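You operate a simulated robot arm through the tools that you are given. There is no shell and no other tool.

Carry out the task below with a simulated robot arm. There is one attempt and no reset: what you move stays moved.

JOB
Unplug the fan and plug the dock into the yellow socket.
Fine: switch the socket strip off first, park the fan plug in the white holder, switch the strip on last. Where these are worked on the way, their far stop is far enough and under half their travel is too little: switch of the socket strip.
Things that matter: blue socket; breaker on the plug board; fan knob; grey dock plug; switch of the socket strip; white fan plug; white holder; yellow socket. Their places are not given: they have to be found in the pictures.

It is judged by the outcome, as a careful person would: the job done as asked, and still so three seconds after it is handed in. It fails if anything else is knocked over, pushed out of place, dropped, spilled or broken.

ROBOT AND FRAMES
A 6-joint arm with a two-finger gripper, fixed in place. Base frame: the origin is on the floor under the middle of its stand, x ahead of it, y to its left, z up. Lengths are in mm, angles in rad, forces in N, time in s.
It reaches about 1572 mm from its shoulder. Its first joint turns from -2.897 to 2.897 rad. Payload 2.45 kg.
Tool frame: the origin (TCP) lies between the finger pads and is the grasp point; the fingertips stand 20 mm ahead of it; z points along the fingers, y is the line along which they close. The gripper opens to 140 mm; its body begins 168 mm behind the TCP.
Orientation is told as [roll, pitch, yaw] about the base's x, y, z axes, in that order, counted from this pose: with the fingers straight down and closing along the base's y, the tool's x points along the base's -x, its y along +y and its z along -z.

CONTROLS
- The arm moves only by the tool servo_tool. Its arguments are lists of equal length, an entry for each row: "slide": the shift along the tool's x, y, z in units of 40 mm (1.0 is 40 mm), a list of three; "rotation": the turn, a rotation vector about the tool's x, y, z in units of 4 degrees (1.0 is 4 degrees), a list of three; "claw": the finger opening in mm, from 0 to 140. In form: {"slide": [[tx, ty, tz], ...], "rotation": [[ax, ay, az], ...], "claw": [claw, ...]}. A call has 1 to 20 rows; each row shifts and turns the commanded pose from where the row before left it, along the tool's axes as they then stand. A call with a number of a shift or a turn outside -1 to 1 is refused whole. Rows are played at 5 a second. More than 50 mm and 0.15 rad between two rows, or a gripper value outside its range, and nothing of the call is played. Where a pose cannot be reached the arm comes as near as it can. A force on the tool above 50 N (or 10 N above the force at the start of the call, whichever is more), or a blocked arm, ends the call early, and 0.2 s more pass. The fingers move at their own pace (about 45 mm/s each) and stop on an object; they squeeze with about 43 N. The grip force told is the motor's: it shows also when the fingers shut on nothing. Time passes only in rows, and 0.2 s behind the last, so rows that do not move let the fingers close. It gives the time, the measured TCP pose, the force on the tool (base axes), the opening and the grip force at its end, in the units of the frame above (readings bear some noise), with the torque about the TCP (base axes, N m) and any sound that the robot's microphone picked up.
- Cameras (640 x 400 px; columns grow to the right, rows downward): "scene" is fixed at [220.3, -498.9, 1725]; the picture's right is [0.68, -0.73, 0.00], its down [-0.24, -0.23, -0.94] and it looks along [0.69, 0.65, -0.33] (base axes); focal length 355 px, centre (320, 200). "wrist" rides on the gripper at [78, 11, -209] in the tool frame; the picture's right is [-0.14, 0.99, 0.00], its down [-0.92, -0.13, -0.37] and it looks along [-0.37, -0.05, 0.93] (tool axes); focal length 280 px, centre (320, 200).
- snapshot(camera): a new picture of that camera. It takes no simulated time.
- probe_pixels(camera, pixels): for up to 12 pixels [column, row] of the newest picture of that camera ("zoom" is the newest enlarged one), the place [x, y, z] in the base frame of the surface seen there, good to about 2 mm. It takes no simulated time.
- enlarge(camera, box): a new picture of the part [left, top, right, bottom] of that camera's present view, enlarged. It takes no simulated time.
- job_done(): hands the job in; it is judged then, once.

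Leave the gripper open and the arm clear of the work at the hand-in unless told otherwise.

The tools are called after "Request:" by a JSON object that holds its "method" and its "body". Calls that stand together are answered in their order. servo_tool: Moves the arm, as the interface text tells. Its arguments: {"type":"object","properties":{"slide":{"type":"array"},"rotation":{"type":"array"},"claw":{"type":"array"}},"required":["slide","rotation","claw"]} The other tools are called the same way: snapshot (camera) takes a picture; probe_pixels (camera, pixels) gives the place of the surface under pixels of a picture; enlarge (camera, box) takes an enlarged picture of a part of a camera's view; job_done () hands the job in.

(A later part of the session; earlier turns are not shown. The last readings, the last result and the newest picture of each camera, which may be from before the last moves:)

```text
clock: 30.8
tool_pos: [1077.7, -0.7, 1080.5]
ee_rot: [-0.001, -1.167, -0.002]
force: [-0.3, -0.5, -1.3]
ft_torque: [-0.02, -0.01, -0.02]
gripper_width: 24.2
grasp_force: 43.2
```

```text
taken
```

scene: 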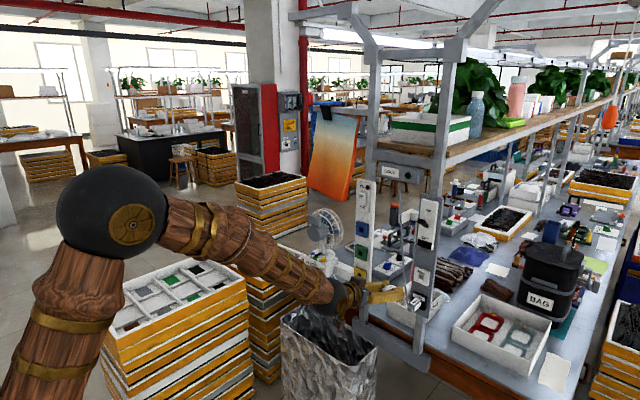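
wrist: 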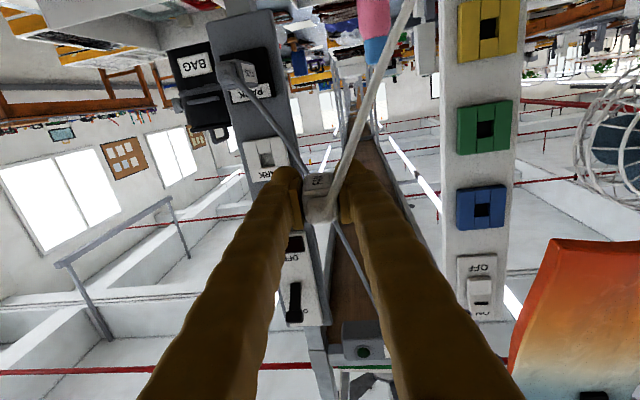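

The wrist went through the straight point without trouble (pitch -1.167). I finish the remaining 23.1° to level.

Request:
{"method": "servo_tool", "body": {"slide": [[0, 0, 0], [0, 0, 0], [0, 0, 0], [0, 0, 0], [0, 0, 0], [0, 0, 0], [0, 0, 0]], "rotation": [[0, -1, 0], [0, -1, 0], [0, -1, 0], [0, -1, 0], [0, -1, 0], [0, -0.78, 0], [0, 0, 0]], "claw": [0, 0, 0, 0, 0, 0, 0]}}

Request:
{"method": "snapshot", "body": {"camera": "wrist"}}

Request:
{"method": "enlarge", "body": {"camera": "scene", "box": [330, 220, 458, 300]}}

```text
clock: 32.4
tool_pos: [1078.7, -0.8, 1080.2]
ee_rot: [-1.652, -1.571, 1.65]
force: [-0.4, -0.1, -0.9]
ft_torque: [-0.02, 0.04, 0.0]
gripper_width: 24.5
grasp_force: 43.1
```

```text
taken
```

wrist: 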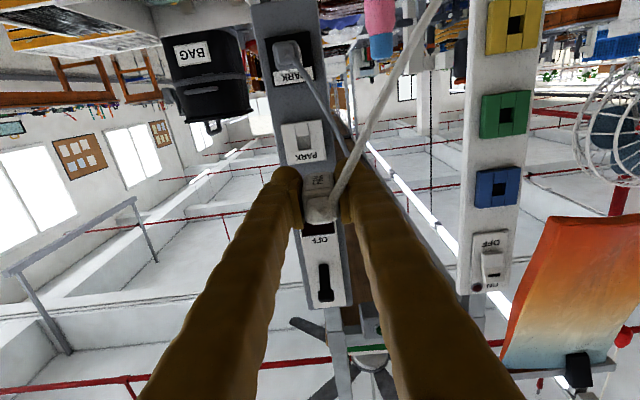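

```text
5.00 times, centred on (394, 260) of scene
```

zoom: 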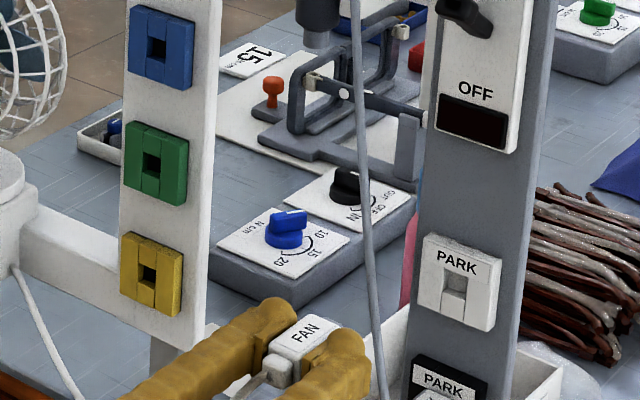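

Level now at (1079, -1, 1080) and holding the plug upright; the wrist posture is free. I check the plug's position in the grip, then move to y≈-40, z≈1065, x≈1150.

Request:
{"method": "probe_pixels", "body": {"camera": "zoom", "pixels": [[310, 330], [285, 350], [300, 345], [330, 325], [280, 375], [318, 318]]}}

Request:
{"method": "servo_tool", "body": {"slide": [[0, -0.5, 0], [0.39, -0.48, 0], [0, 0, 0.6], [0, 0, 0.6], [0, 0, 0.6], [0, 0, 0]], "rotation": [[0, 0, 0], [0, 0, 0], [0, 0, 0], [0, 0, 0], [0, 0, 0], [0, 0, 0]], "claw": [0, 0, 0, 0, 0, 0]}}

Request:
{"method": "snapshot", "body": {"camera": "wrist"}}

Request:
{"method": "enlarge", "body": {"camera": "scene", "box": [360, 235, 456, 295]}}

```text
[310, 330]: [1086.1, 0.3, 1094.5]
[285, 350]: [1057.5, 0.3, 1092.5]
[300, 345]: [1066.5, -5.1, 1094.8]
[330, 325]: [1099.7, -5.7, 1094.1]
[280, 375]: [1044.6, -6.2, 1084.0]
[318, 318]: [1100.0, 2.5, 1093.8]
```

```text
clock: 33.8
tool_pos: [1149.5, -39.9, 1063.4]
ee_rot: [-0.43, -1.57, 0.425]
force: [0.2, -0.3, -0.8]
ft_torque: [0.01, 0.02, 0.01]
gripper_width: 24.4
grasp_force: 42.9
```

```text
taken
```

wrist: 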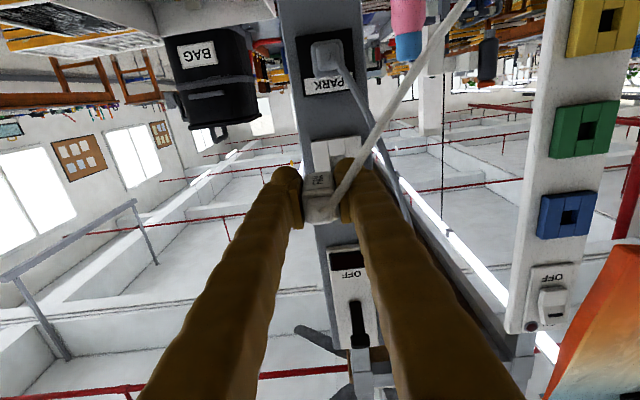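

```text
6.67 times, centred on (408, 265) of scene
```

zoom: 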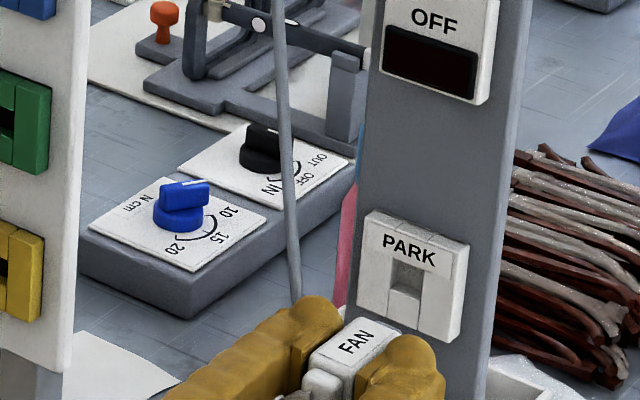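

Plug is unmoved in the grip (top 14 mm above TCP). I advance 32 mm to x≈1181, still short of the holder, then look.

Request:
{"method": "servo_tool", "body": {"slide": [[0, 0, 0.4], [0, 0, 0.4], [0, 0, 0]], "rotation": [[0, 0, 0], [0, 0, 0], [0, 0, 0]], "claw": [0, 0, 0]}}

Request:
{"method": "enlarge", "body": {"camera": "scene", "box": [380, 240, 460, 290]}}

Request:
{"method": "enlarge", "body": {"camera": "wrist", "box": [250, 110, 410, 230]}}

```text
clock: 34.6
tool_pos: [1181.7, -40.4, 1063.2]
ee_rot: [-0.354, -1.57, 0.354]
force: [0.5, 0.3, -0.9]
ft_torque: [0.02, 0.03, -0.03]
gripper_width: 24.6
grasp_force: 43.1
```

```text
8.00 times, centred on (420, 265) of scene
```

zoom: 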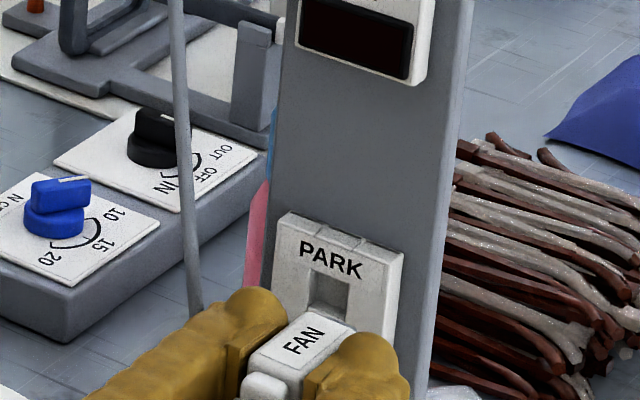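

```text
3.33 times, centred on (330, 170) of wrist
```

zoom: 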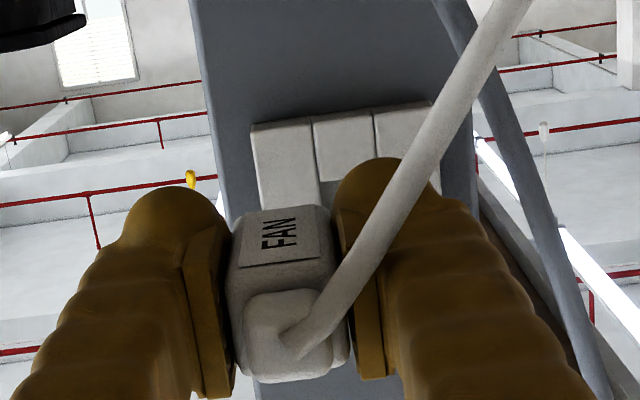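

The left finger is right of the dock cable. I slide +20 mm in y to align with the holder (y≈-20) and lift 1.3 mm.

Request:
{"method": "servo_tool", "body": {"slide": [[0, 0.2, 0], [-0.033, 0.2, 0], [0, 0.11, 0], [0, 0, 0]], "rotation": [[0, 0, 0], [0, 0, 0], [0, 0, 0], [0, 0, 0]], "claw": [0, 0, 0, 0]}}

Request:
{"method": "enlarge", "body": {"camera": "scene", "box": [370, 240, 450, 290]}}

Request:
{"method": "enlarge", "body": {"camera": "wrist", "box": [250, 90, 410, 210]}}

```text
clock: 35.6
tool_pos: [1182.9, -18.3, 1065.2]
ee_rot: [-0.755, -1.571, 0.753]
force: [-0.4, 0.8, -0.8]
ft_torque: [-0.01, -0.01, 0.0]
gripper_width: 24.4
grasp_force: 43.1
```

```text
8.00 times, centred on (410, 265) of scene
```

zoom: 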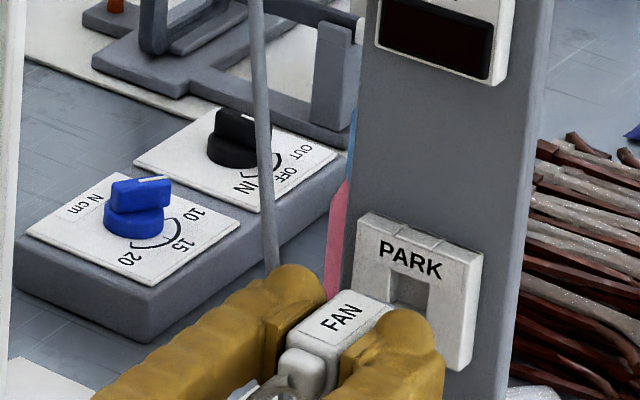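

```text
3.33 times, centred on (330, 150) of wrist
```

zoom: 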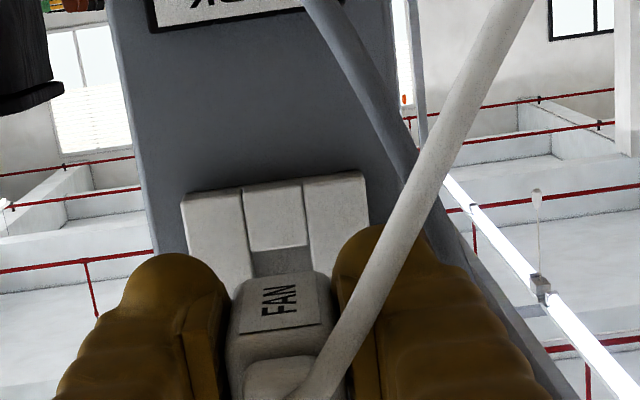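

I probe the plug's sides and the holder's edges from this view to check alignment.

Request:
{"method": "probe_pixels", "body": {"camera": "zoom", "pixels": [[186, 205], [366, 178], [250, 235], [300, 225], [238, 310], [232, 330], [325, 300], [280, 310], [240, 370], [255, 262], [300, 258], [280, 265]]}}

Request:
{"method": "enlarge", "body": {"camera": "scene", "box": [396, 256, 444, 286]}}

```text
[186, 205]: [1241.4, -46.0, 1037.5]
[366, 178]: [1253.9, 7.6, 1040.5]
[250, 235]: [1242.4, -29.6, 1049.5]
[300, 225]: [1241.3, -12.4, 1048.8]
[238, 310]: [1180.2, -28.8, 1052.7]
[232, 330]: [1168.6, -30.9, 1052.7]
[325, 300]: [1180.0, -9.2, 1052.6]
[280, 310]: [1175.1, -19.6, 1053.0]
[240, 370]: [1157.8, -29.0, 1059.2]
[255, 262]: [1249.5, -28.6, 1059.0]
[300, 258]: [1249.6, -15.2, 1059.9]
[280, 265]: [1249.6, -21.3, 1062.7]
```

```text
13.33 times, centred on (420, 271) of scene
```

zoom: 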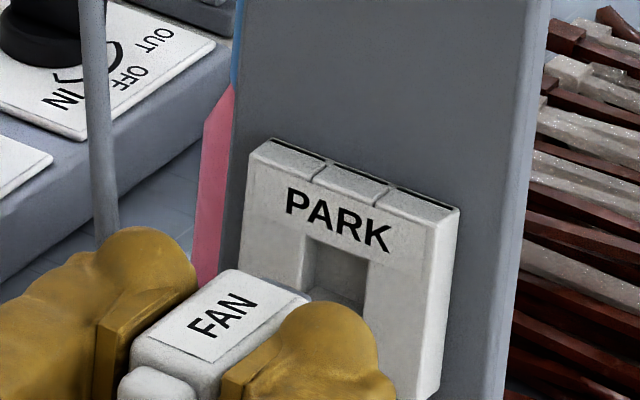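

Request:
{"method": "probe_pixels", "body": {"camera": "zoom", "pixels": [[190, 340], [260, 295], [230, 285], [200, 350], [215, 375], [340, 215], [330, 290], [275, 200], [405, 230], [300, 250], [370, 290], [255, 150]]}}

```text
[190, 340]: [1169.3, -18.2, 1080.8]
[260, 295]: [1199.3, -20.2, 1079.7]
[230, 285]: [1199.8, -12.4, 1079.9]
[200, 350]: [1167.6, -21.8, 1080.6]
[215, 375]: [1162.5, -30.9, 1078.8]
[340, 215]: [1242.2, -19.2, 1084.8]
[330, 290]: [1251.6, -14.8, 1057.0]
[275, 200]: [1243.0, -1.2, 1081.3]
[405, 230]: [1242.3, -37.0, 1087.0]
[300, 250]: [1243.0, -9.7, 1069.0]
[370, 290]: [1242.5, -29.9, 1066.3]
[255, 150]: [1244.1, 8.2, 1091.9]
```

Plug centre is ≈ (-18.7, 1066.5) versus the holder centre ≈ (-20, 1065). I correct by -1.1 mm in y and -1.5 mm in z, then advance 16 mm in 4 mm steps.

Request:
{"method": "servo_tool", "body": {"slide": [[0.037, -0.028, 0], [0, 0, 0.1], [0, 0, 0.1], [0, 0, 0.1], [0, 0, 0.1], [0, 0, 0]], "rotation": [[0, 0, 0], [0, 0, 0], [0, 0, 0], [0, 0, 0], [0, 0, 0], [0, 0, 0]], "claw": [0, 0, 0, 0, 0, 0]}}

Request:
{"method": "enlarge", "body": {"camera": "scene", "box": [396, 256, 444, 286]}}

Request:
{"method": "enlarge", "body": {"camera": "wrist", "box": [250, 90, 410, 210]}}

```text
clock: 37.0
tool_pos: [1199.2, -19.7, 1064.0]
ee_rot: [-0.618, -1.572, 0.618]
force: [0.1, -0.3, -1.1]
ft_torque: [-0.01, -0.02, -0.01]
gripper_width: 24.2
grasp_force: 43.2
```

```text
13.33 times, centred on (420, 271) of scene
```

zoom: 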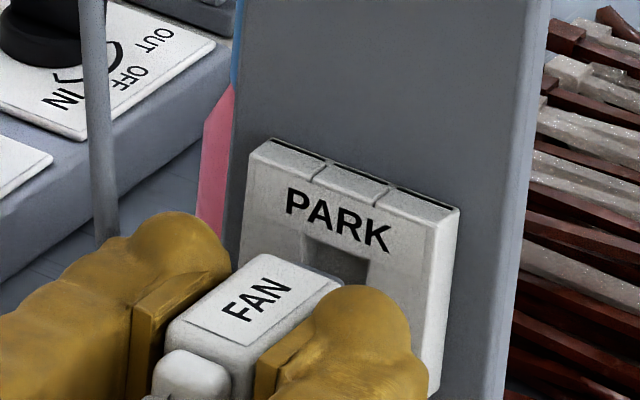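

```text
3.33 times, centred on (330, 150) of wrist
```

zoom: 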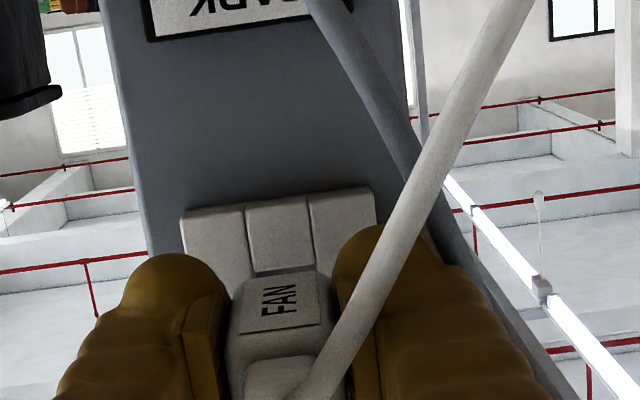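

No contact force yet; the plug is aligned with the hole. I continue 12 mm in 3 mm steps.

Request:
{"method": "servo_tool", "body": {"slide": [[0, 0, 0.075], [0, 0, 0.075], [0, 0, 0.075], [0, 0, 0.075], [0, 0, 0]], "rotation": [[0, 0, 0], [0, 0, 0], [0, 0, 0], [0, 0, 0], [0, 0, 0]], "claw": [0, 0, 0, 0, 0]}}

Request:
{"method": "enlarge", "body": {"camera": "scene", "box": [396, 256, 444, 286]}}

```text
clock: 38.2
tool_pos: [1209.6, -21.3, 1064.3]
ee_rot: [-0.854, -1.57, 0.854]
force: [0.6, -0.7, -0.3]
ft_torque: [0.03, -0.04, 0.01]
gripper_width: 24.7
grasp_force: 43.4
```

```text
13.33 times, centred on (420, 271) of scene
```

zoom: 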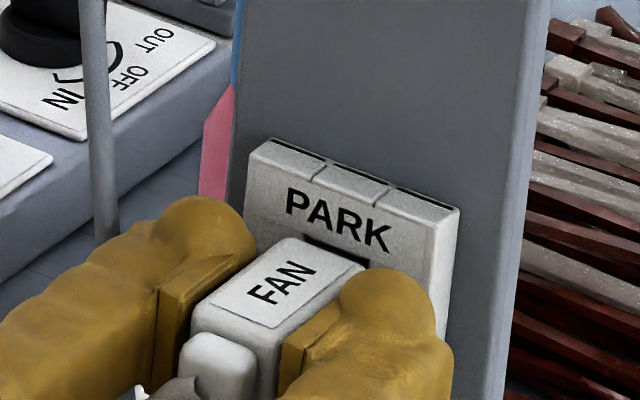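

No resistance; a few mm remain. I advance with 1.5 mm steps for 6 mm, expecting contact near TCP x≈1214.

Request:
{"method": "servo_tool", "body": {"slide": [[0, 0, 0.0375], [0, 0, 0.0375], [0, 0, 0.0375], [0, 0, 0]], "rotation": [[0, 0, 0], [0, 0, 0], [0, 0, 0], [0, 0, 0]], "claw": [0, 0, 0, 0]}}

Request:
{"method": "enlarge", "body": {"camera": "scene", "box": [396, 256, 444, 286]}}

Request:
{"method": "probe_pixels", "body": {"camera": "zoom", "pixels": [[245, 310], [280, 275], [200, 330], [225, 350], [250, 370], [355, 265], [330, 250]]}}

```text
clock: 39.2
tool_pos: [1213.5, -20.2, 1062.4]
ee_rot: [-0.29, -1.568, 0.289]
force: [-32.6, 2.6, -3.2]
ft_torque: [-0.03, 0.02, 0.05]
gripper_width: 24.4
grasp_force: 42.8
```

```text
13.33 times, centred on (420, 271) of scene
```

zoom: 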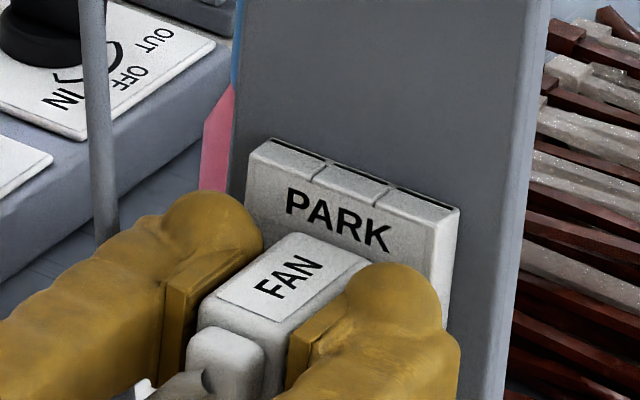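

```text
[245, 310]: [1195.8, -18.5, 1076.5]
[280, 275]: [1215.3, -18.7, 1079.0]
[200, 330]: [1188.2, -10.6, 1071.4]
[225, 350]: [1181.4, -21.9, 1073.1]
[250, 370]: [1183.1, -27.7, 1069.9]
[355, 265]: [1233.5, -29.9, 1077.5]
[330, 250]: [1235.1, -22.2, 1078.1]
```

Contact at 32 N right at the expected seated depth (TCP x≈1213.5). I verify with the wrist view: plug rear should be at x≈1190.

Request:
{"method": "enlarge", "body": {"camera": "wrist", "box": [250, 90, 410, 210]}}

Request:
{"method": "probe_pixels", "body": {"camera": "zoom", "pixels": [[240, 345], [235, 365], [260, 345], [280, 345], [245, 310], [320, 300], [270, 385], [250, 270], [300, 262], [280, 285], [240, 290]]}}

```text
3.33 times, centred on (330, 150) of wrist
```

zoom: 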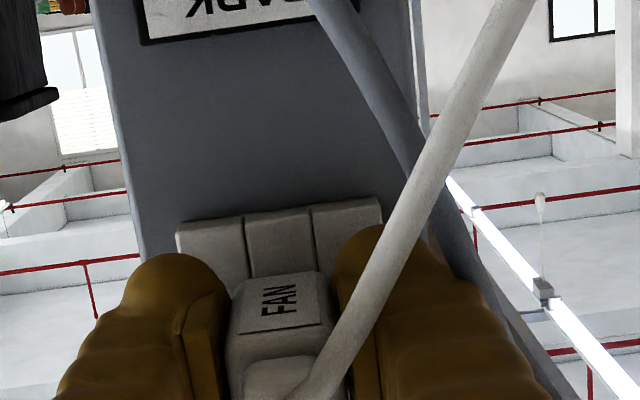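

```text
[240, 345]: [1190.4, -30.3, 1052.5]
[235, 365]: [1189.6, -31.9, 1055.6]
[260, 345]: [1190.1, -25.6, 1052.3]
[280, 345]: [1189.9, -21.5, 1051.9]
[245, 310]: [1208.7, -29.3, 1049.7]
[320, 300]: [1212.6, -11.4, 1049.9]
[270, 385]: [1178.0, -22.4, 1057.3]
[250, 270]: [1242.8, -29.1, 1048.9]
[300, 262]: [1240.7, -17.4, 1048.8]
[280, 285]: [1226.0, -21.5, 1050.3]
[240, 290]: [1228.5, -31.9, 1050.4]
```

Plug rear at x≈1190 and centred: seated. I open the fingers to 44 mm only (dock cable is close on the left), wait, then check.

Request:
{"method": "servo_tool", "body": {"slide": [[0, 0, 0], [0, 0, 0], [0, 0, 0], [0, 0, 0]], "rotation": [[0, 0, 0], [0, 0, 0], [0, 0, 0], [0, 0, 0]], "claw": [35, 44, 44, 44]}}

Request:
{"method": "enlarge", "body": {"camera": "scene", "box": [380, 246, 460, 296]}}

```text
clock: 40.2
tool_pos: [1213.5, -21.4, 1063.8]
ee_rot: [-0.993, -1.571, 0.988]
force: [0.2, 0.5, 0.2]
ft_torque: [-0.01, -0.02, 0.02]
gripper_width: 43.9
grasp_force: 0.0
```

```text
8.00 times, centred on (420, 271) of scene
```

zoom: 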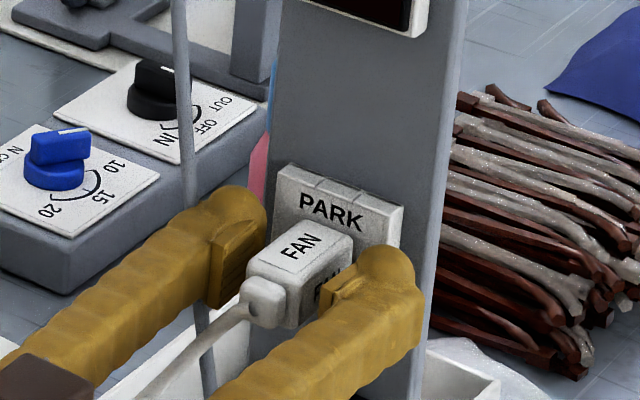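

The fan plug stays in the white holder on its own. I retract straight back 105 mm.

Request:
{"method": "servo_tool", "body": {"slide": [[0, 0, -0.3], [0, 0, -0.6], [0, 0, -0.85], [0, 0, -0.85], [0, 0, 0]], "rotation": [[0, 0, 0], [0, 0, 0], [0, 0, 0], [0, 0, 0], [0, 0, 0]], "claw": [44, 44, 44, 44, 44]}}

Request:
{"method": "snapshot", "body": {"camera": "wrist"}}

Request:
{"method": "enlarge", "body": {"camera": "scene", "box": [340, 230, 468, 310]}}

```text
clock: 41.4
tool_pos: [1108.4, -19.4, 1064.7]
ee_rot: [-1.998, -1.571, 1.995]
force: [-0.6, 0.2, -0.4]
ft_torque: [0.02, 0.0, -0.01]
gripper_width: 44.0
grasp_force: 0.1
```

```text
taken
```

wrist: 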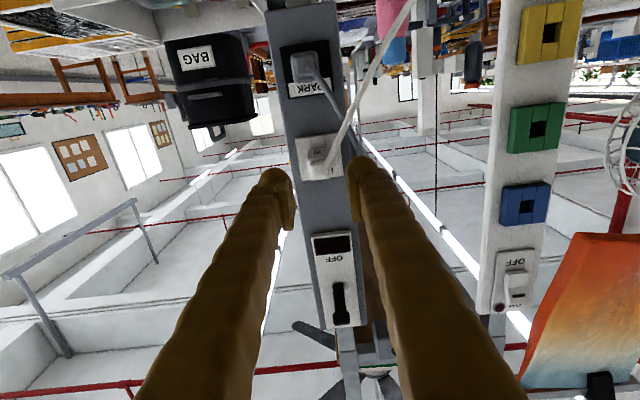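

```text
5.00 times, centred on (404, 270) of scene
```

zoom: 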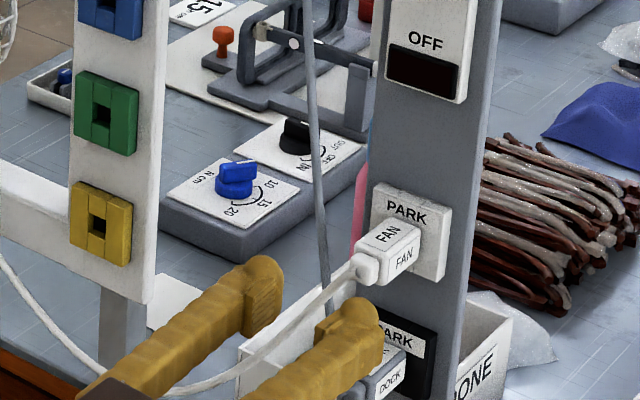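

The fan plug is parked. I probe its cable's course, as I must go under it to the dock plug next.

Request:
{"method": "probe_pixels", "body": {"camera": "zoom", "pixels": [[340, 288], [318, 305], [290, 330], [265, 357], [235, 375], [190, 388], [90, 362], [60, 333], [20, 285], [326, 290], [320, 200], [385, 375]]}}

Request:
{"method": "enlarge", "body": {"camera": "scene", "box": [330, 260, 442, 330]}}

```text
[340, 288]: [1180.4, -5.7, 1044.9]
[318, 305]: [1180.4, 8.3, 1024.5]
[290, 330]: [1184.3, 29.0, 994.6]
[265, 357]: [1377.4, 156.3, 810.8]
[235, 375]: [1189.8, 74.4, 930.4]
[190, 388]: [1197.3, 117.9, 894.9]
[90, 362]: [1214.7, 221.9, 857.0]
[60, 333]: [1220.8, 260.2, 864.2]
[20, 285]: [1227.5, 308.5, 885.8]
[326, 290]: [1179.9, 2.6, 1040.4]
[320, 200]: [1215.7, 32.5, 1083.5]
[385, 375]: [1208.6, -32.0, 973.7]
```

```text
5.71 times, centred on (386, 295) of scene
```

zoom: 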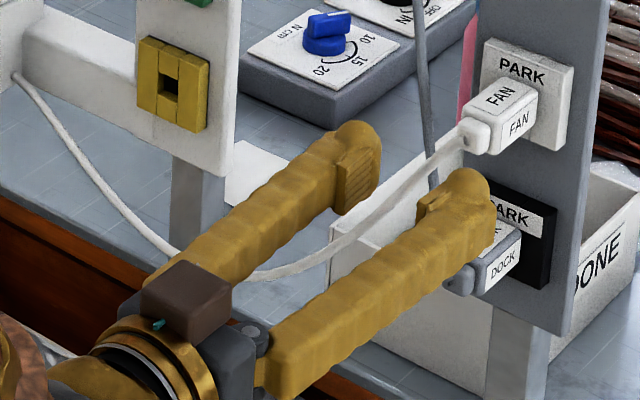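

The fan cable runs from (1180,-6,1045) down-left via (1190,74,930). I descend 104 mm at this stand-off to face the dock plug.

Request:
{"method": "servo_tool", "body": {"slide": [[0.65, 0, 0], [0.65, 0, 0], [0.65, 0, 0], [0.6, -0.01, 0], [0, 0, 0]], "rotation": [[0, 0, 0], [0, 0, 0], [0, 0, 0], [0, 0, 0], [0, 0, 0]], "claw": [44, 44, 44, 44, 44]}}

Request:
{"method": "snapshot", "body": {"camera": "wrist"}}

Request:
{"method": "enlarge", "body": {"camera": "wrist", "box": [240, 80, 400, 200]}}

```text
clock: 42.6
tool_pos: [1109.0, -21.2, 961.4]
ee_rot: [-1.557, -1.572, 1.557]
force: [-0.3, 0.4, 0.0]
ft_torque: [-0.01, 0.01, -0.02]
gripper_width: 44.0
grasp_force: 0.1
```

```text
taken
```

wrist: 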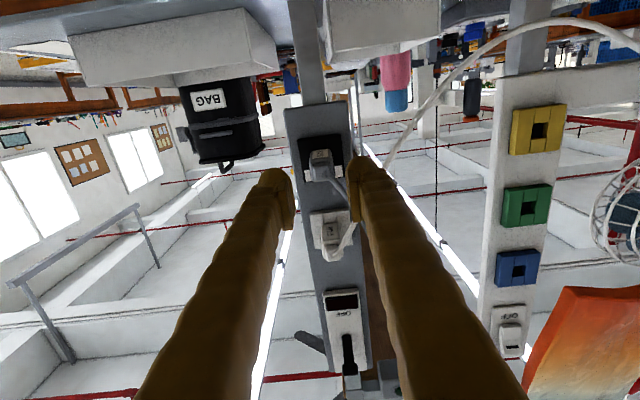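

```text
3.33 times, centred on (320, 140) of wrist
```

zoom: 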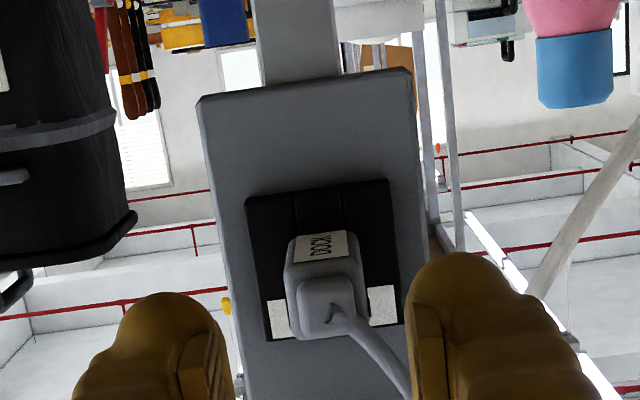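

I probe the dock plug and black holder in this zoom.

Request:
{"method": "probe_pixels", "body": {"camera": "zoom", "pixels": [[252, 205], [385, 188], [320, 200], [310, 255], [296, 265], [290, 300], [360, 280], [325, 275], [325, 310], [330, 240], [370, 345], [400, 380]]}}

```text
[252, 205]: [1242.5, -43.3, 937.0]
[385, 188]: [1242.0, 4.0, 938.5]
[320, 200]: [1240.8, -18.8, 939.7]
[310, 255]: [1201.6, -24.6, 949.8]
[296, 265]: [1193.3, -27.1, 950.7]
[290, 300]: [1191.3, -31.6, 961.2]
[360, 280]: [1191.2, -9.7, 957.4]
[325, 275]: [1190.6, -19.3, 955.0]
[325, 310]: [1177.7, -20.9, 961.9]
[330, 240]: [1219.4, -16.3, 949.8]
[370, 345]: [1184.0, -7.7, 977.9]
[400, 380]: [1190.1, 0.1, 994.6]
```

Dock plug: bottom z≈950, top 978, y≈-32..-8. Its cable leaves upward-left, so I grip slightly low (z≈957). Narrow to 40 mm and advance 102 mm.

Request:
{"method": "servo_tool", "body": {"slide": [[0.1, 0.015, 0], [0, 0, 0.6], [0, 0, 0.6], [0, 0, 0.6], [0, 0, 0.5], [0, 0, 0.25], [0, 0, 0]], "rotation": [[0, 0, 0], [0, 0, 0], [0, 0, 0], [0, 0, 0], [0, 0, 0], [0, 0, 0], [0, 0, 0]], "claw": [40, 40, 40, 40, 40, 40, 40]}}

Request:
{"method": "enlarge", "body": {"camera": "wrist", "box": [220, 80, 420, 230]}}

Request:
{"method": "enlarge", "body": {"camera": "scene", "box": [370, 250, 450, 320]}}

```text
clock: 44.2
tool_pos: [1212.0, -20.8, 958.8]
ee_rot: [-0.593, -1.571, 0.589]
force: [0.0, 0.5, 0.0]
ft_torque: [-0.01, 0.03, 0.02]
gripper_width: 39.9
grasp_force: 0.1
```

```text
2.67 times, centred on (320, 155) of wrist
```

zoom: 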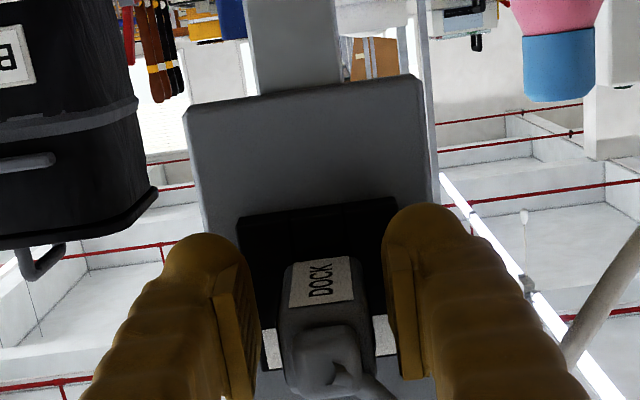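

```text
5.71 times, centred on (410, 285) of scene
```

zoom: 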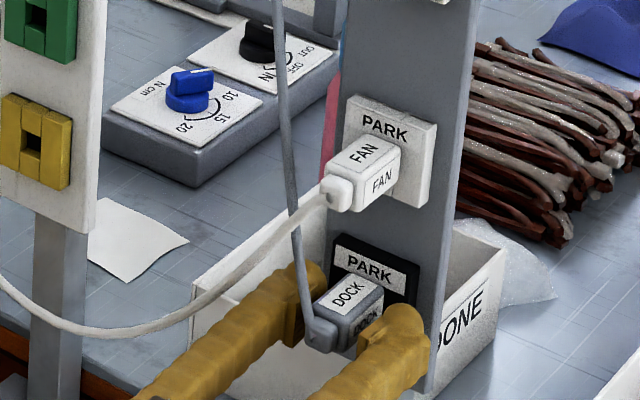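

Fingers straddle the dock plug; the cable rises between them. I close on the plug.

Request:
{"method": "servo_tool", "body": {"slide": [[0, 0, 0], [0, 0, 0], [0, 0, 0], [0, 0, 0]], "rotation": [[0, 0, 0], [0, 0, 0], [0, 0, 0], [0, 0, 0]], "claw": [20, 0, 0, 0]}}

Request:
{"method": "enlarge", "body": {"camera": "scene", "box": [370, 270, 450, 320]}}

Request:
{"method": "enlarge", "body": {"camera": "wrist", "box": [220, 80, 420, 230]}}

```text
clock: 45.2
tool_pos: [1212.3, -20.0, 959.4]
ee_rot: [-1.325, -1.573, 1.324]
force: [6.1, 18.4, 0.2]
ft_torque: [-0.06, 0.01, 0.28]
gripper_width: 24.1
grasp_force: 42.8
```

```text
8.00 times, centred on (410, 295) of scene
```

zoom: 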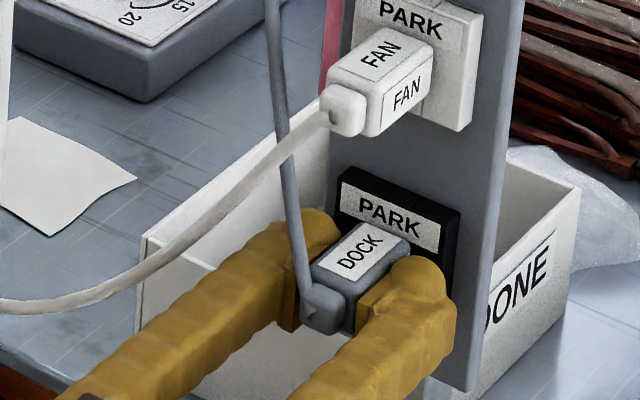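

```text
2.67 times, centred on (320, 155) of wrist
```

zoom: 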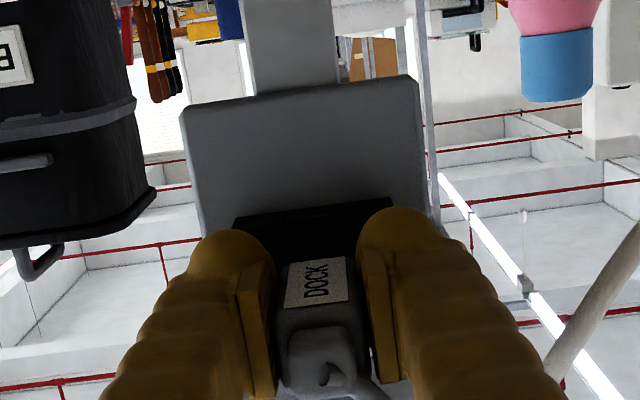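

Grip holds (24.1 mm) with an 18 N side load in y—about 1 mm off centre. I ease +0.8 mm in y to relieve it.

Request:
{"method": "servo_tool", "body": {"slide": [[0, 0.02, 0], [0, 0, 0]], "rotation": [[0, 0, 0], [0, 0, 0]], "claw": [0, 0]}}

```text
clock: 45.8
tool_pos: [1212.1, -21.8, 957.9]
ee_rot: [0.427, -1.571, -0.431]
force: [0.6, 0.3, 0.5]
ft_torque: [-0.02, -0.01, 0.02]
gripper_width: 24.4
grasp_force: 43.2
```

Load gone. Now I pull the dock plug straight out, 60 mm in growing steps.

Request:
{"method": "servo_tool", "body": {"slide": [[0, 0, -0.1], [0, 0, -0.15], [0, 0, -0.2], [0, 0, -0.25], [0, 0, -0.3], [0, 0, -0.5], [0, 0, 0]], "rotation": [[0, 0, 0], [0, 0, 0], [0, 0, 0], [0, 0, 0], [0, 0, 0], [0, 0, 0], [0, 0, 0]], "claw": [0, 0, 0, 0, 0, 0, 0]}}

Request:
{"method": "enlarge", "body": {"camera": "scene", "box": [350, 240, 450, 320]}}

```text
clock: 47.4
tool_pos: [1152.2, -19.8, 957.5]
ee_rot: [-1.259, -1.57, 1.256]
force: [-0.1, 0.1, 0.1]
ft_torque: [-0.01, 0.02, 0.0]
gripper_width: 24.4
grasp_force: 43.4
```

```text
5.00 times, centred on (400, 280) of scene
```

zoom: 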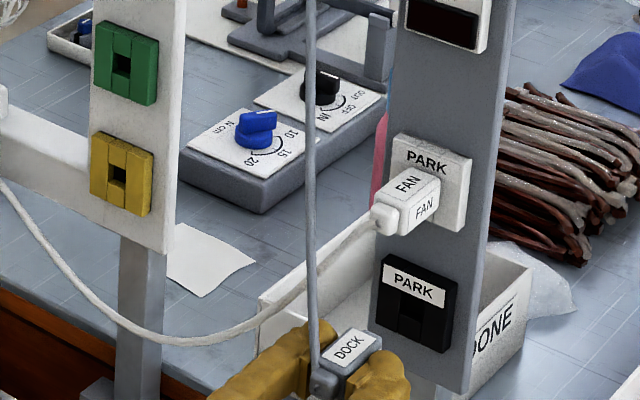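

The dock plug is out, black holder empty. I back off 35 mm more, then carry it left 259 mm to y≈239 at this height, in front of the fan cable (x≥1180).

Request:
{"method": "servo_tool", "body": {"slide": [[0, 0, -0.875], [0, 1, 0], [0, 1, 0], [0, 1, 0], [0, 1, 0], [0, 1, 0], [0, 1, 0], [0, 0.48, 0], [0, 0, 0]], "rotation": [[0, 0, 0], [0, 0, 0], [0, 0, 0], [0, 0, 0], [0, 0, 0], [0, 0, 0], [0, 0, 0], [0, 0, 0], [0, 0, 0]], "claw": [0, 0, 0, 0, 0, 0, 0, 0, 0]}}

Request:
{"method": "snapshot", "body": {"camera": "wrist"}}

Request:
{"method": "enlarge", "body": {"camera": "scene", "box": [300, 230, 428, 310]}}

```text
clock: 49.4
tool_pos: [1116.8, 239.0, 958.0]
ee_rot: [-0.92, -1.57, 0.919]
force: [-0.3, 0.3, 0.5]
ft_torque: [0.02, -0.02, -0.01]
gripper_width: 24.3
grasp_force: 43.0
```

```text
taken
```

wrist: 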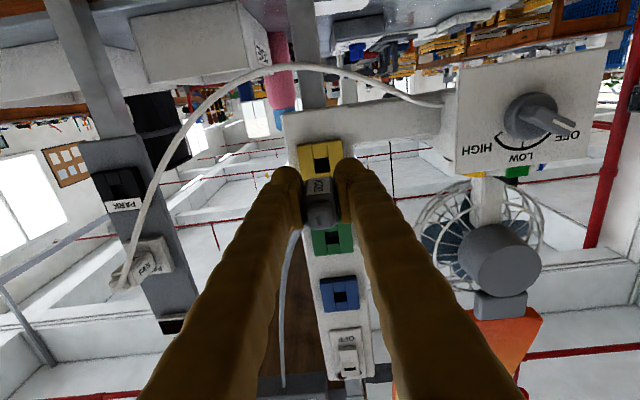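

```text
5.00 times, centred on (364, 270) of scene
```

zoom: 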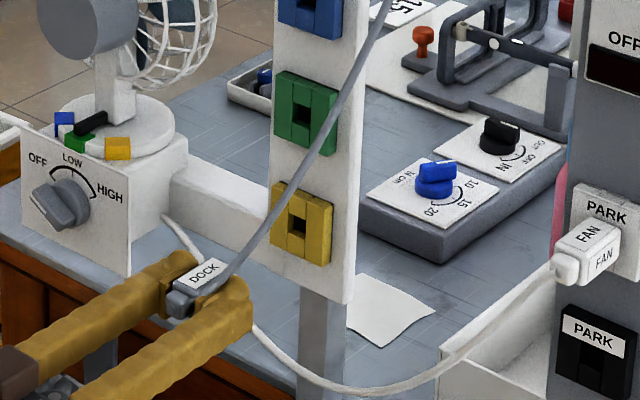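

Reached (1117, 239, 958). The plug faces the yellow socket. I advance 64 mm to x≈1181 and measure alignment.

Request:
{"method": "servo_tool", "body": {"slide": [[0, 0, 0.6], [0, 0, 0.6], [0, 0, 0.4], [0, 0, 0]], "rotation": [[0, 0, 0], [0, 0, 0], [0, 0, 0], [0, 0, 0]], "claw": [0, 0, 0, 0]}}

Request:
{"method": "enlarge", "body": {"camera": "wrist", "box": [250, 110, 410, 230]}}

Request:
{"method": "probe_pixels", "body": {"camera": "zoom", "pixels": [[240, 240], [300, 250], [260, 230], [230, 280], [330, 240], [280, 210], [200, 150], [350, 130], [270, 140], [280, 300]]}}

```text
clock: 50.4
tool_pos: [1181.7, 238.4, 958.4]
ee_rot: [-2.315, -1.571, 2.311]
force: [0.3, 0.3, -0.3]
ft_torque: [0.03, 0.01, 0.0]
gripper_width: 24.5
grasp_force: 43.1
```

```text
3.33 times, centred on (330, 170) of wrist
```

zoom: 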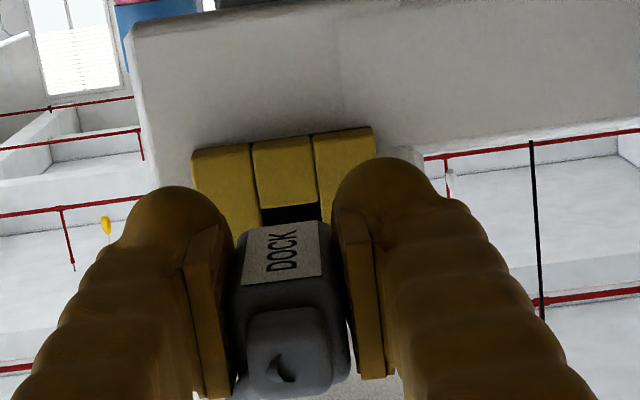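

```text
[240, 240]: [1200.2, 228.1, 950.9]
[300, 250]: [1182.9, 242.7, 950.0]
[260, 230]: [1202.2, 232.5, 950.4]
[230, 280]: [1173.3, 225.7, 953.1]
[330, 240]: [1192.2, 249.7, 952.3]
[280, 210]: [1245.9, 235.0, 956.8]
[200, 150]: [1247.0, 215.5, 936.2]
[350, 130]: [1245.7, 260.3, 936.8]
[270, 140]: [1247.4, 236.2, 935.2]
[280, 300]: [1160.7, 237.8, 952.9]
```

I cross-check with the scene camera: plug's top and right side versus the yellow socket.

Request:
{"method": "enlarge", "body": {"camera": "scene", "box": [336, 254, 384, 284]}}

Request:
{"method": "probe_pixels", "body": {"camera": "wrist", "pixels": [[320, 160]]}}

```text
13.33 times, centred on (360, 269) of scene
```

zoom: 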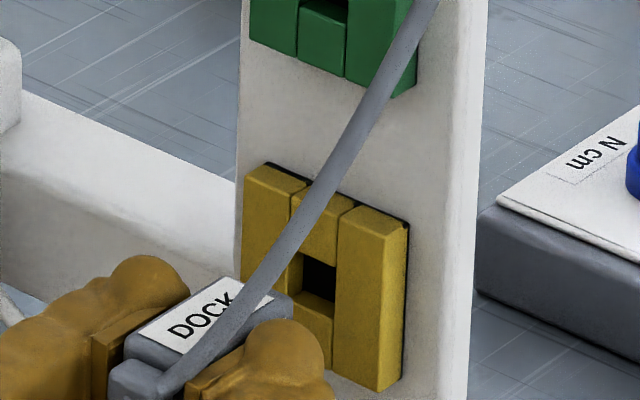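

```text
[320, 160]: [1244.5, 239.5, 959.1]
```

Request:
{"method": "probe_pixels", "body": {"camera": "zoom", "pixels": [[190, 320], [220, 290], [150, 350], [280, 310], [288, 312], [195, 352], [130, 340], [225, 283], [265, 220], [370, 260], [310, 325], [320, 225]]}}

```text
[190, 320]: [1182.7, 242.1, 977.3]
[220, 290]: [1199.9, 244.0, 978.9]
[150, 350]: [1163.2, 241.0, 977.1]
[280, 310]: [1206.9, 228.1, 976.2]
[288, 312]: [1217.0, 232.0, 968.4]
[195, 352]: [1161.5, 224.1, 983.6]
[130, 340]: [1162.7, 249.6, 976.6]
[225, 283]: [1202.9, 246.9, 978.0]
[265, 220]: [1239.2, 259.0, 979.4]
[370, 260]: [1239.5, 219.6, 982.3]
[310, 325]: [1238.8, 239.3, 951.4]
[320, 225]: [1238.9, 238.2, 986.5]
```

Plug z is right (top 977.6, bottom 950.3); y is about 0.7 mm low. I shift +0.7 mm in y and advance 20 mm in 4 mm steps.

Request:
{"method": "servo_tool", "body": {"slide": [[0, 0.018, 0], [0, 0, 0.1], [0, 0, 0.1], [0, 0, 0.1], [0, 0, 0.1], [0, 0, 0.1], [0, 0, 0]], "rotation": [[0, 0, 0], [0, 0, 0], [0, 0, 0], [0, 0, 0], [0, 0, 0], [0, 0, 0], [0, 0, 0]], "claw": [0, 0, 0, 0, 0, 0, 0]}}

Request:
{"method": "enlarge", "body": {"camera": "scene", "box": [336, 254, 384, 284]}}

```text
clock: 52.0
tool_pos: [1202.6, 241.1, 958.1]
ee_rot: [-0.796, -1.569, 0.794]
force: [0.4, -0.1, 0.2]
ft_torque: [0.01, -0.04, 0.0]
gripper_width: 24.3
grasp_force: 43.4
```

```text
13.33 times, centred on (360, 269) of scene
```

zoom: 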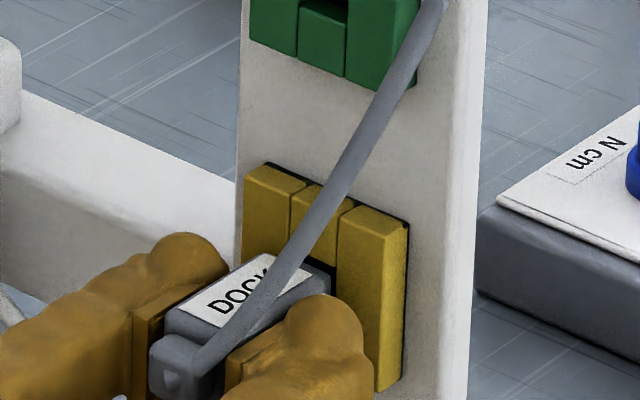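

No resistance; the pin is entering the hole. I finish with 1.5 mm steps until contact.

Request:
{"method": "servo_tool", "body": {"slide": [[0, 0, 0.0375], [0, 0, 0.0375], [0, 0, 0.0375], [0, 0, 0.0375], [0, 0, 0]], "rotation": [[0, 0, 0], [0, 0, 0], [0, 0, 0], [0, 0, 0], [0, 0, 0]], "claw": [0, 0, 0, 0, 0]}}

Request:
{"method": "enlarge", "body": {"camera": "wrist", "box": [250, 110, 410, 230]}}

Request:
{"method": "enlarge", "body": {"camera": "scene", "box": [336, 254, 384, 284]}}

```text
clock: 53.2
tool_pos: [1208.3, 241.0, 957.6]
ee_rot: [-0.812, -1.571, 0.809]
force: [-31.4, -2.5, 1.2]
ft_torque: [0.03, -0.29, -0.05]
gripper_width: 24.3
grasp_force: 43.2
```

```text
3.33 times, centred on (330, 170) of wrist
```

zoom: 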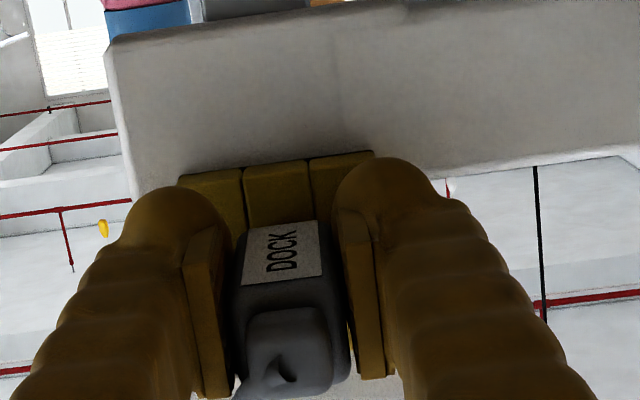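

```text
13.33 times, centred on (360, 269) of scene
```

zoom: 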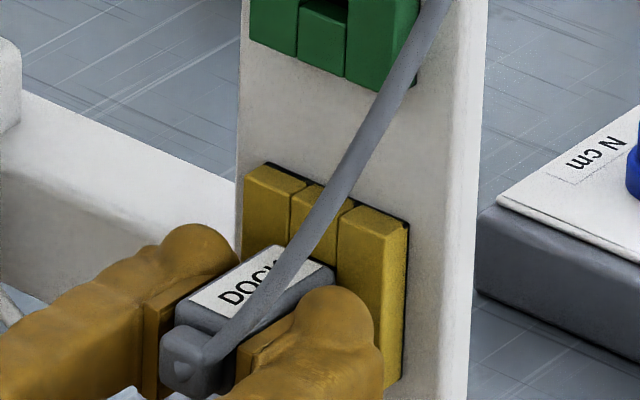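

Contact of 31 N at TCP x≈1208, the expected seat depth. I check the plug's rear (x≈1187 expected) and then open the fingers.

Request:
{"method": "probe_pixels", "body": {"camera": "zoom", "pixels": [[215, 300], [180, 325], [290, 265], [325, 275], [200, 380], [185, 360], [240, 255]]}}

Request:
{"method": "servo_tool", "body": {"slide": [[0, 0, 0], [0, 0, 0], [0, 0, 0], [0, 0, 0]], "rotation": [[0, 0, 0], [0, 0, 0], [0, 0, 0], [0, 0, 0]], "claw": [35, 50, 50, 50]}}

Request:
{"method": "enlarge", "body": {"camera": "scene", "box": [320, 244, 400, 294]}}

```text
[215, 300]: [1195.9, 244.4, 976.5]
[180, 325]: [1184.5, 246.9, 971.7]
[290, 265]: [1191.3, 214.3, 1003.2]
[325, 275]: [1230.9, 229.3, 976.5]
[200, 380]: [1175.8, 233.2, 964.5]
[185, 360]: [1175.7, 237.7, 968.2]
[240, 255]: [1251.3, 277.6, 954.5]
```

```text
clock: 54.2
tool_pos: [1209.0, 241.3, 957.5]
ee_rot: [-1.045, -1.572, 1.043]
force: [-0.1, 0.3, 0.1]
ft_torque: [0.0, 0.01, 0.0]
gripper_width: 50.0
grasp_force: 0.0
```

```text
8.00 times, centred on (360, 269) of scene
```

zoom: 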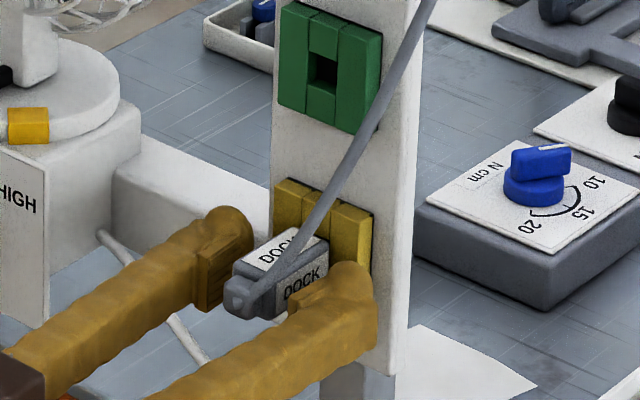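

The dock plug stays seated in the yellow socket. I retract straight back 105 mm.

Request:
{"method": "servo_tool", "body": {"slide": [[0, 0, -0.3], [0, 0, -0.6], [0, 0, -0.85], [0, 0, -0.85], [0, 0, 0]], "rotation": [[0, 0, 0], [0, 0, 0], [0, 0, 0], [0, 0, 0], [0, 0, 0]], "claw": [50, 50, 50, 50, 50]}}

Request:
{"method": "enlarge", "body": {"camera": "scene", "box": [300, 170, 460, 320]}}

```text
clock: 55.4
tool_pos: [1105.1, 241.2, 957.4]
ee_rot: [-1.421, -1.569, 1.419]
force: [0.0, 0.2, 1.0]
ft_torque: [-0.01, -0.01, -0.02]
gripper_width: 49.9
grasp_force: 0.0
```

```text
2.67 times, centred on (380, 245) of scene
```

zoom: 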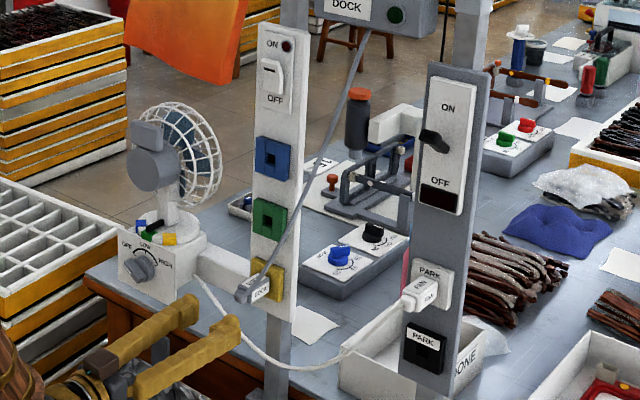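

Both plugs are in place. Now to switch on: I enlarge the rocker and probe its protruding upper half.

Request:
{"method": "enlarge", "body": {"camera": "scene", "box": [335, 175, 399, 215]}}

Request:
{"method": "probe_pixels", "body": {"camera": "zoom", "pixels": [[240, 172], [262, 178], [285, 185], [262, 212], [270, 235], [275, 260], [270, 290], [325, 125], [305, 140], [270, 120], [340, 150], [305, 110]]}}

```text
10.00 times, centred on (367, 195) of scene
```

zoom: 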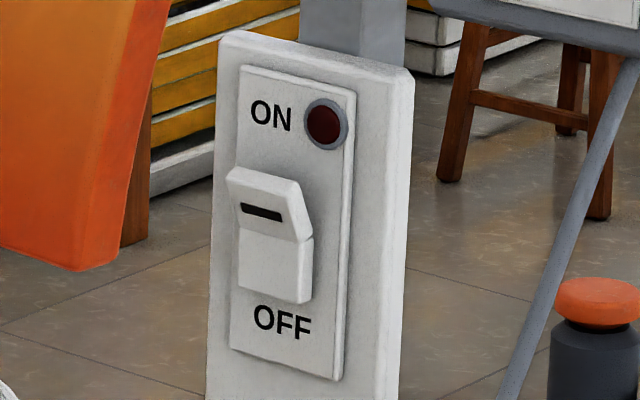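

```text
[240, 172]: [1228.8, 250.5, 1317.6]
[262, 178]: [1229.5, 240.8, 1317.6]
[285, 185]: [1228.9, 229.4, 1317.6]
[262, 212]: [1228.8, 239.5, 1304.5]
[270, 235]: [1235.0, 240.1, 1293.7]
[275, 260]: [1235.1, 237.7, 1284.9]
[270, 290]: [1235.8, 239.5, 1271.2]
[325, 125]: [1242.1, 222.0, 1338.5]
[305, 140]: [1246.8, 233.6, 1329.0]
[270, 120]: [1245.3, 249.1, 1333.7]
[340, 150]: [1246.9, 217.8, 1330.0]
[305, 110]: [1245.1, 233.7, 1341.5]
```

Upper half: z≈1294–1320, lip at x≈1228. I rise 364 mm at this stand-off while closing the fingers, aiming at z≈1322, y≈240.

Request:
{"method": "servo_tool", "body": {"slide": [[-0.912, 0, 0], [-0.912, 0, 0], [-0.912, 0, 0], [-0.912, 0, 0], [-0.912, 0, 0], [-0.912, 0, 0], [-0.912, 0, 0], [-0.912, -0.03, 0], [-0.912, 0, 0], [-0.912, 0, 0], [0, 0, 0]], "rotation": [[0, 0, 0], [0, 0, 0], [0, 0, 0], [0, 0, 0], [0, 0, 0], [0, 0, 0], [0, 0, 0], [0, 0, 0], [0, 0, 0], [0, 0, 0], [0, 0, 0]], "claw": [50, 50, 0, 0, 0, 0, 0, 0, 0, 0, 0]}}

Request:
{"method": "snapshot", "body": {"camera": "scene"}}

```text
clock: 57.8
tool_pos: [1102.5, 238.4, 1323.0]
ee_rot: [-0.11, -1.57, 0.106]
force: [0.7, 0.5, -0.2]
ft_torque: [0.0, -0.02, 0.05]
gripper_width: 0.0
grasp_force: 29.6
```

```text
taken
```

scene: 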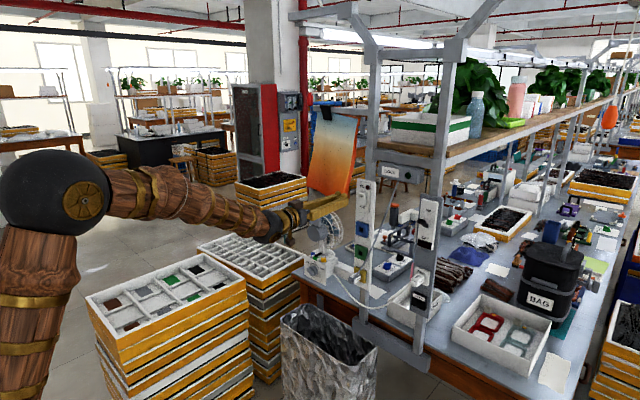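

Aligned at (1102.5, 238.4, 1323). I advance 92 mm so the tip stands at x≈1215, just before the rocker's upper lip.

Request:
{"method": "servo_tool", "body": {"slide": [[0, 0, 0.7], [0, 0, 0.7], [0, 0, 0.6], [0, 0, 0.3], [0, 0, 0]], "rotation": [[0, 0, 0], [0, 0, 0], [0, 0, 0], [0, 0, 0], [0, 0, 0]], "claw": [0, 0, 0, 0, 0]}}

Request:
{"method": "enlarge", "body": {"camera": "scene", "box": [320, 165, 400, 215]}}

```text
clock: 59.0
tool_pos: [1196.3, 238.6, 1323.9]
ee_rot: [-1.166, -1.572, 1.162]
force: [-0.1, 0.2, -0.2]
ft_torque: [0.01, 0.01, 0.02]
gripper_width: 0.3
grasp_force: 29.7
```

```text
8.00 times, centred on (360, 190) of scene
```

zoom: 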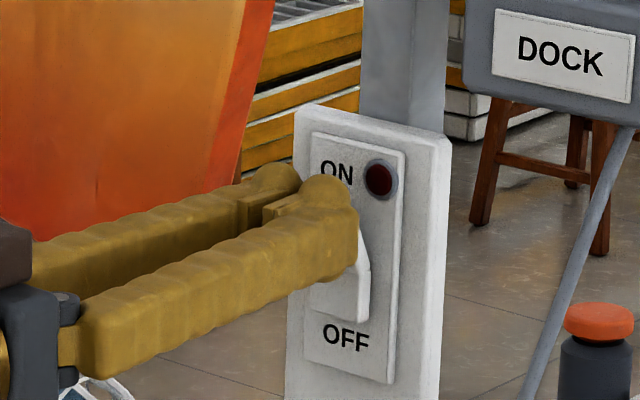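

The tip faces the rocker's upper half. I press in 18 mm in small steps, as before (to TCP x≈1214), 2 mm lower.

Request:
{"method": "servo_tool", "body": {"slide": [[0.05, 0, 0.1], [0, 0, 0.1], [0, 0, 0.1], [0, 0, 0.1], [0, 0, 0.05], [0, 0, 0]], "rotation": [[0, 0, 0], [0, 0, 0], [0, 0, 0], [0, 0, 0], [0, 0, 0], [0, 0, 0]], "claw": [0, 0, 0, 0, 0, 0]}}

Request:
{"method": "enlarge", "body": {"camera": "scene", "box": [320, 165, 400, 215]}}

```text
clock: 60.4
tool_pos: [1214.5, 238.3, 1320.3]
ee_rot: [-0.667, -1.571, 0.664]
force: [0.2, 0.1, -0.3]
ft_torque: [-0.03, -0.04, 0.01]
gripper_width: 0.3
grasp_force: 29.2
```

```text
8.00 times, centred on (360, 190) of scene
```

zoom: 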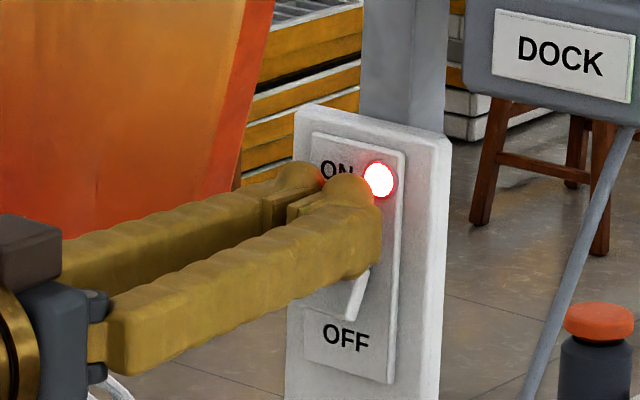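

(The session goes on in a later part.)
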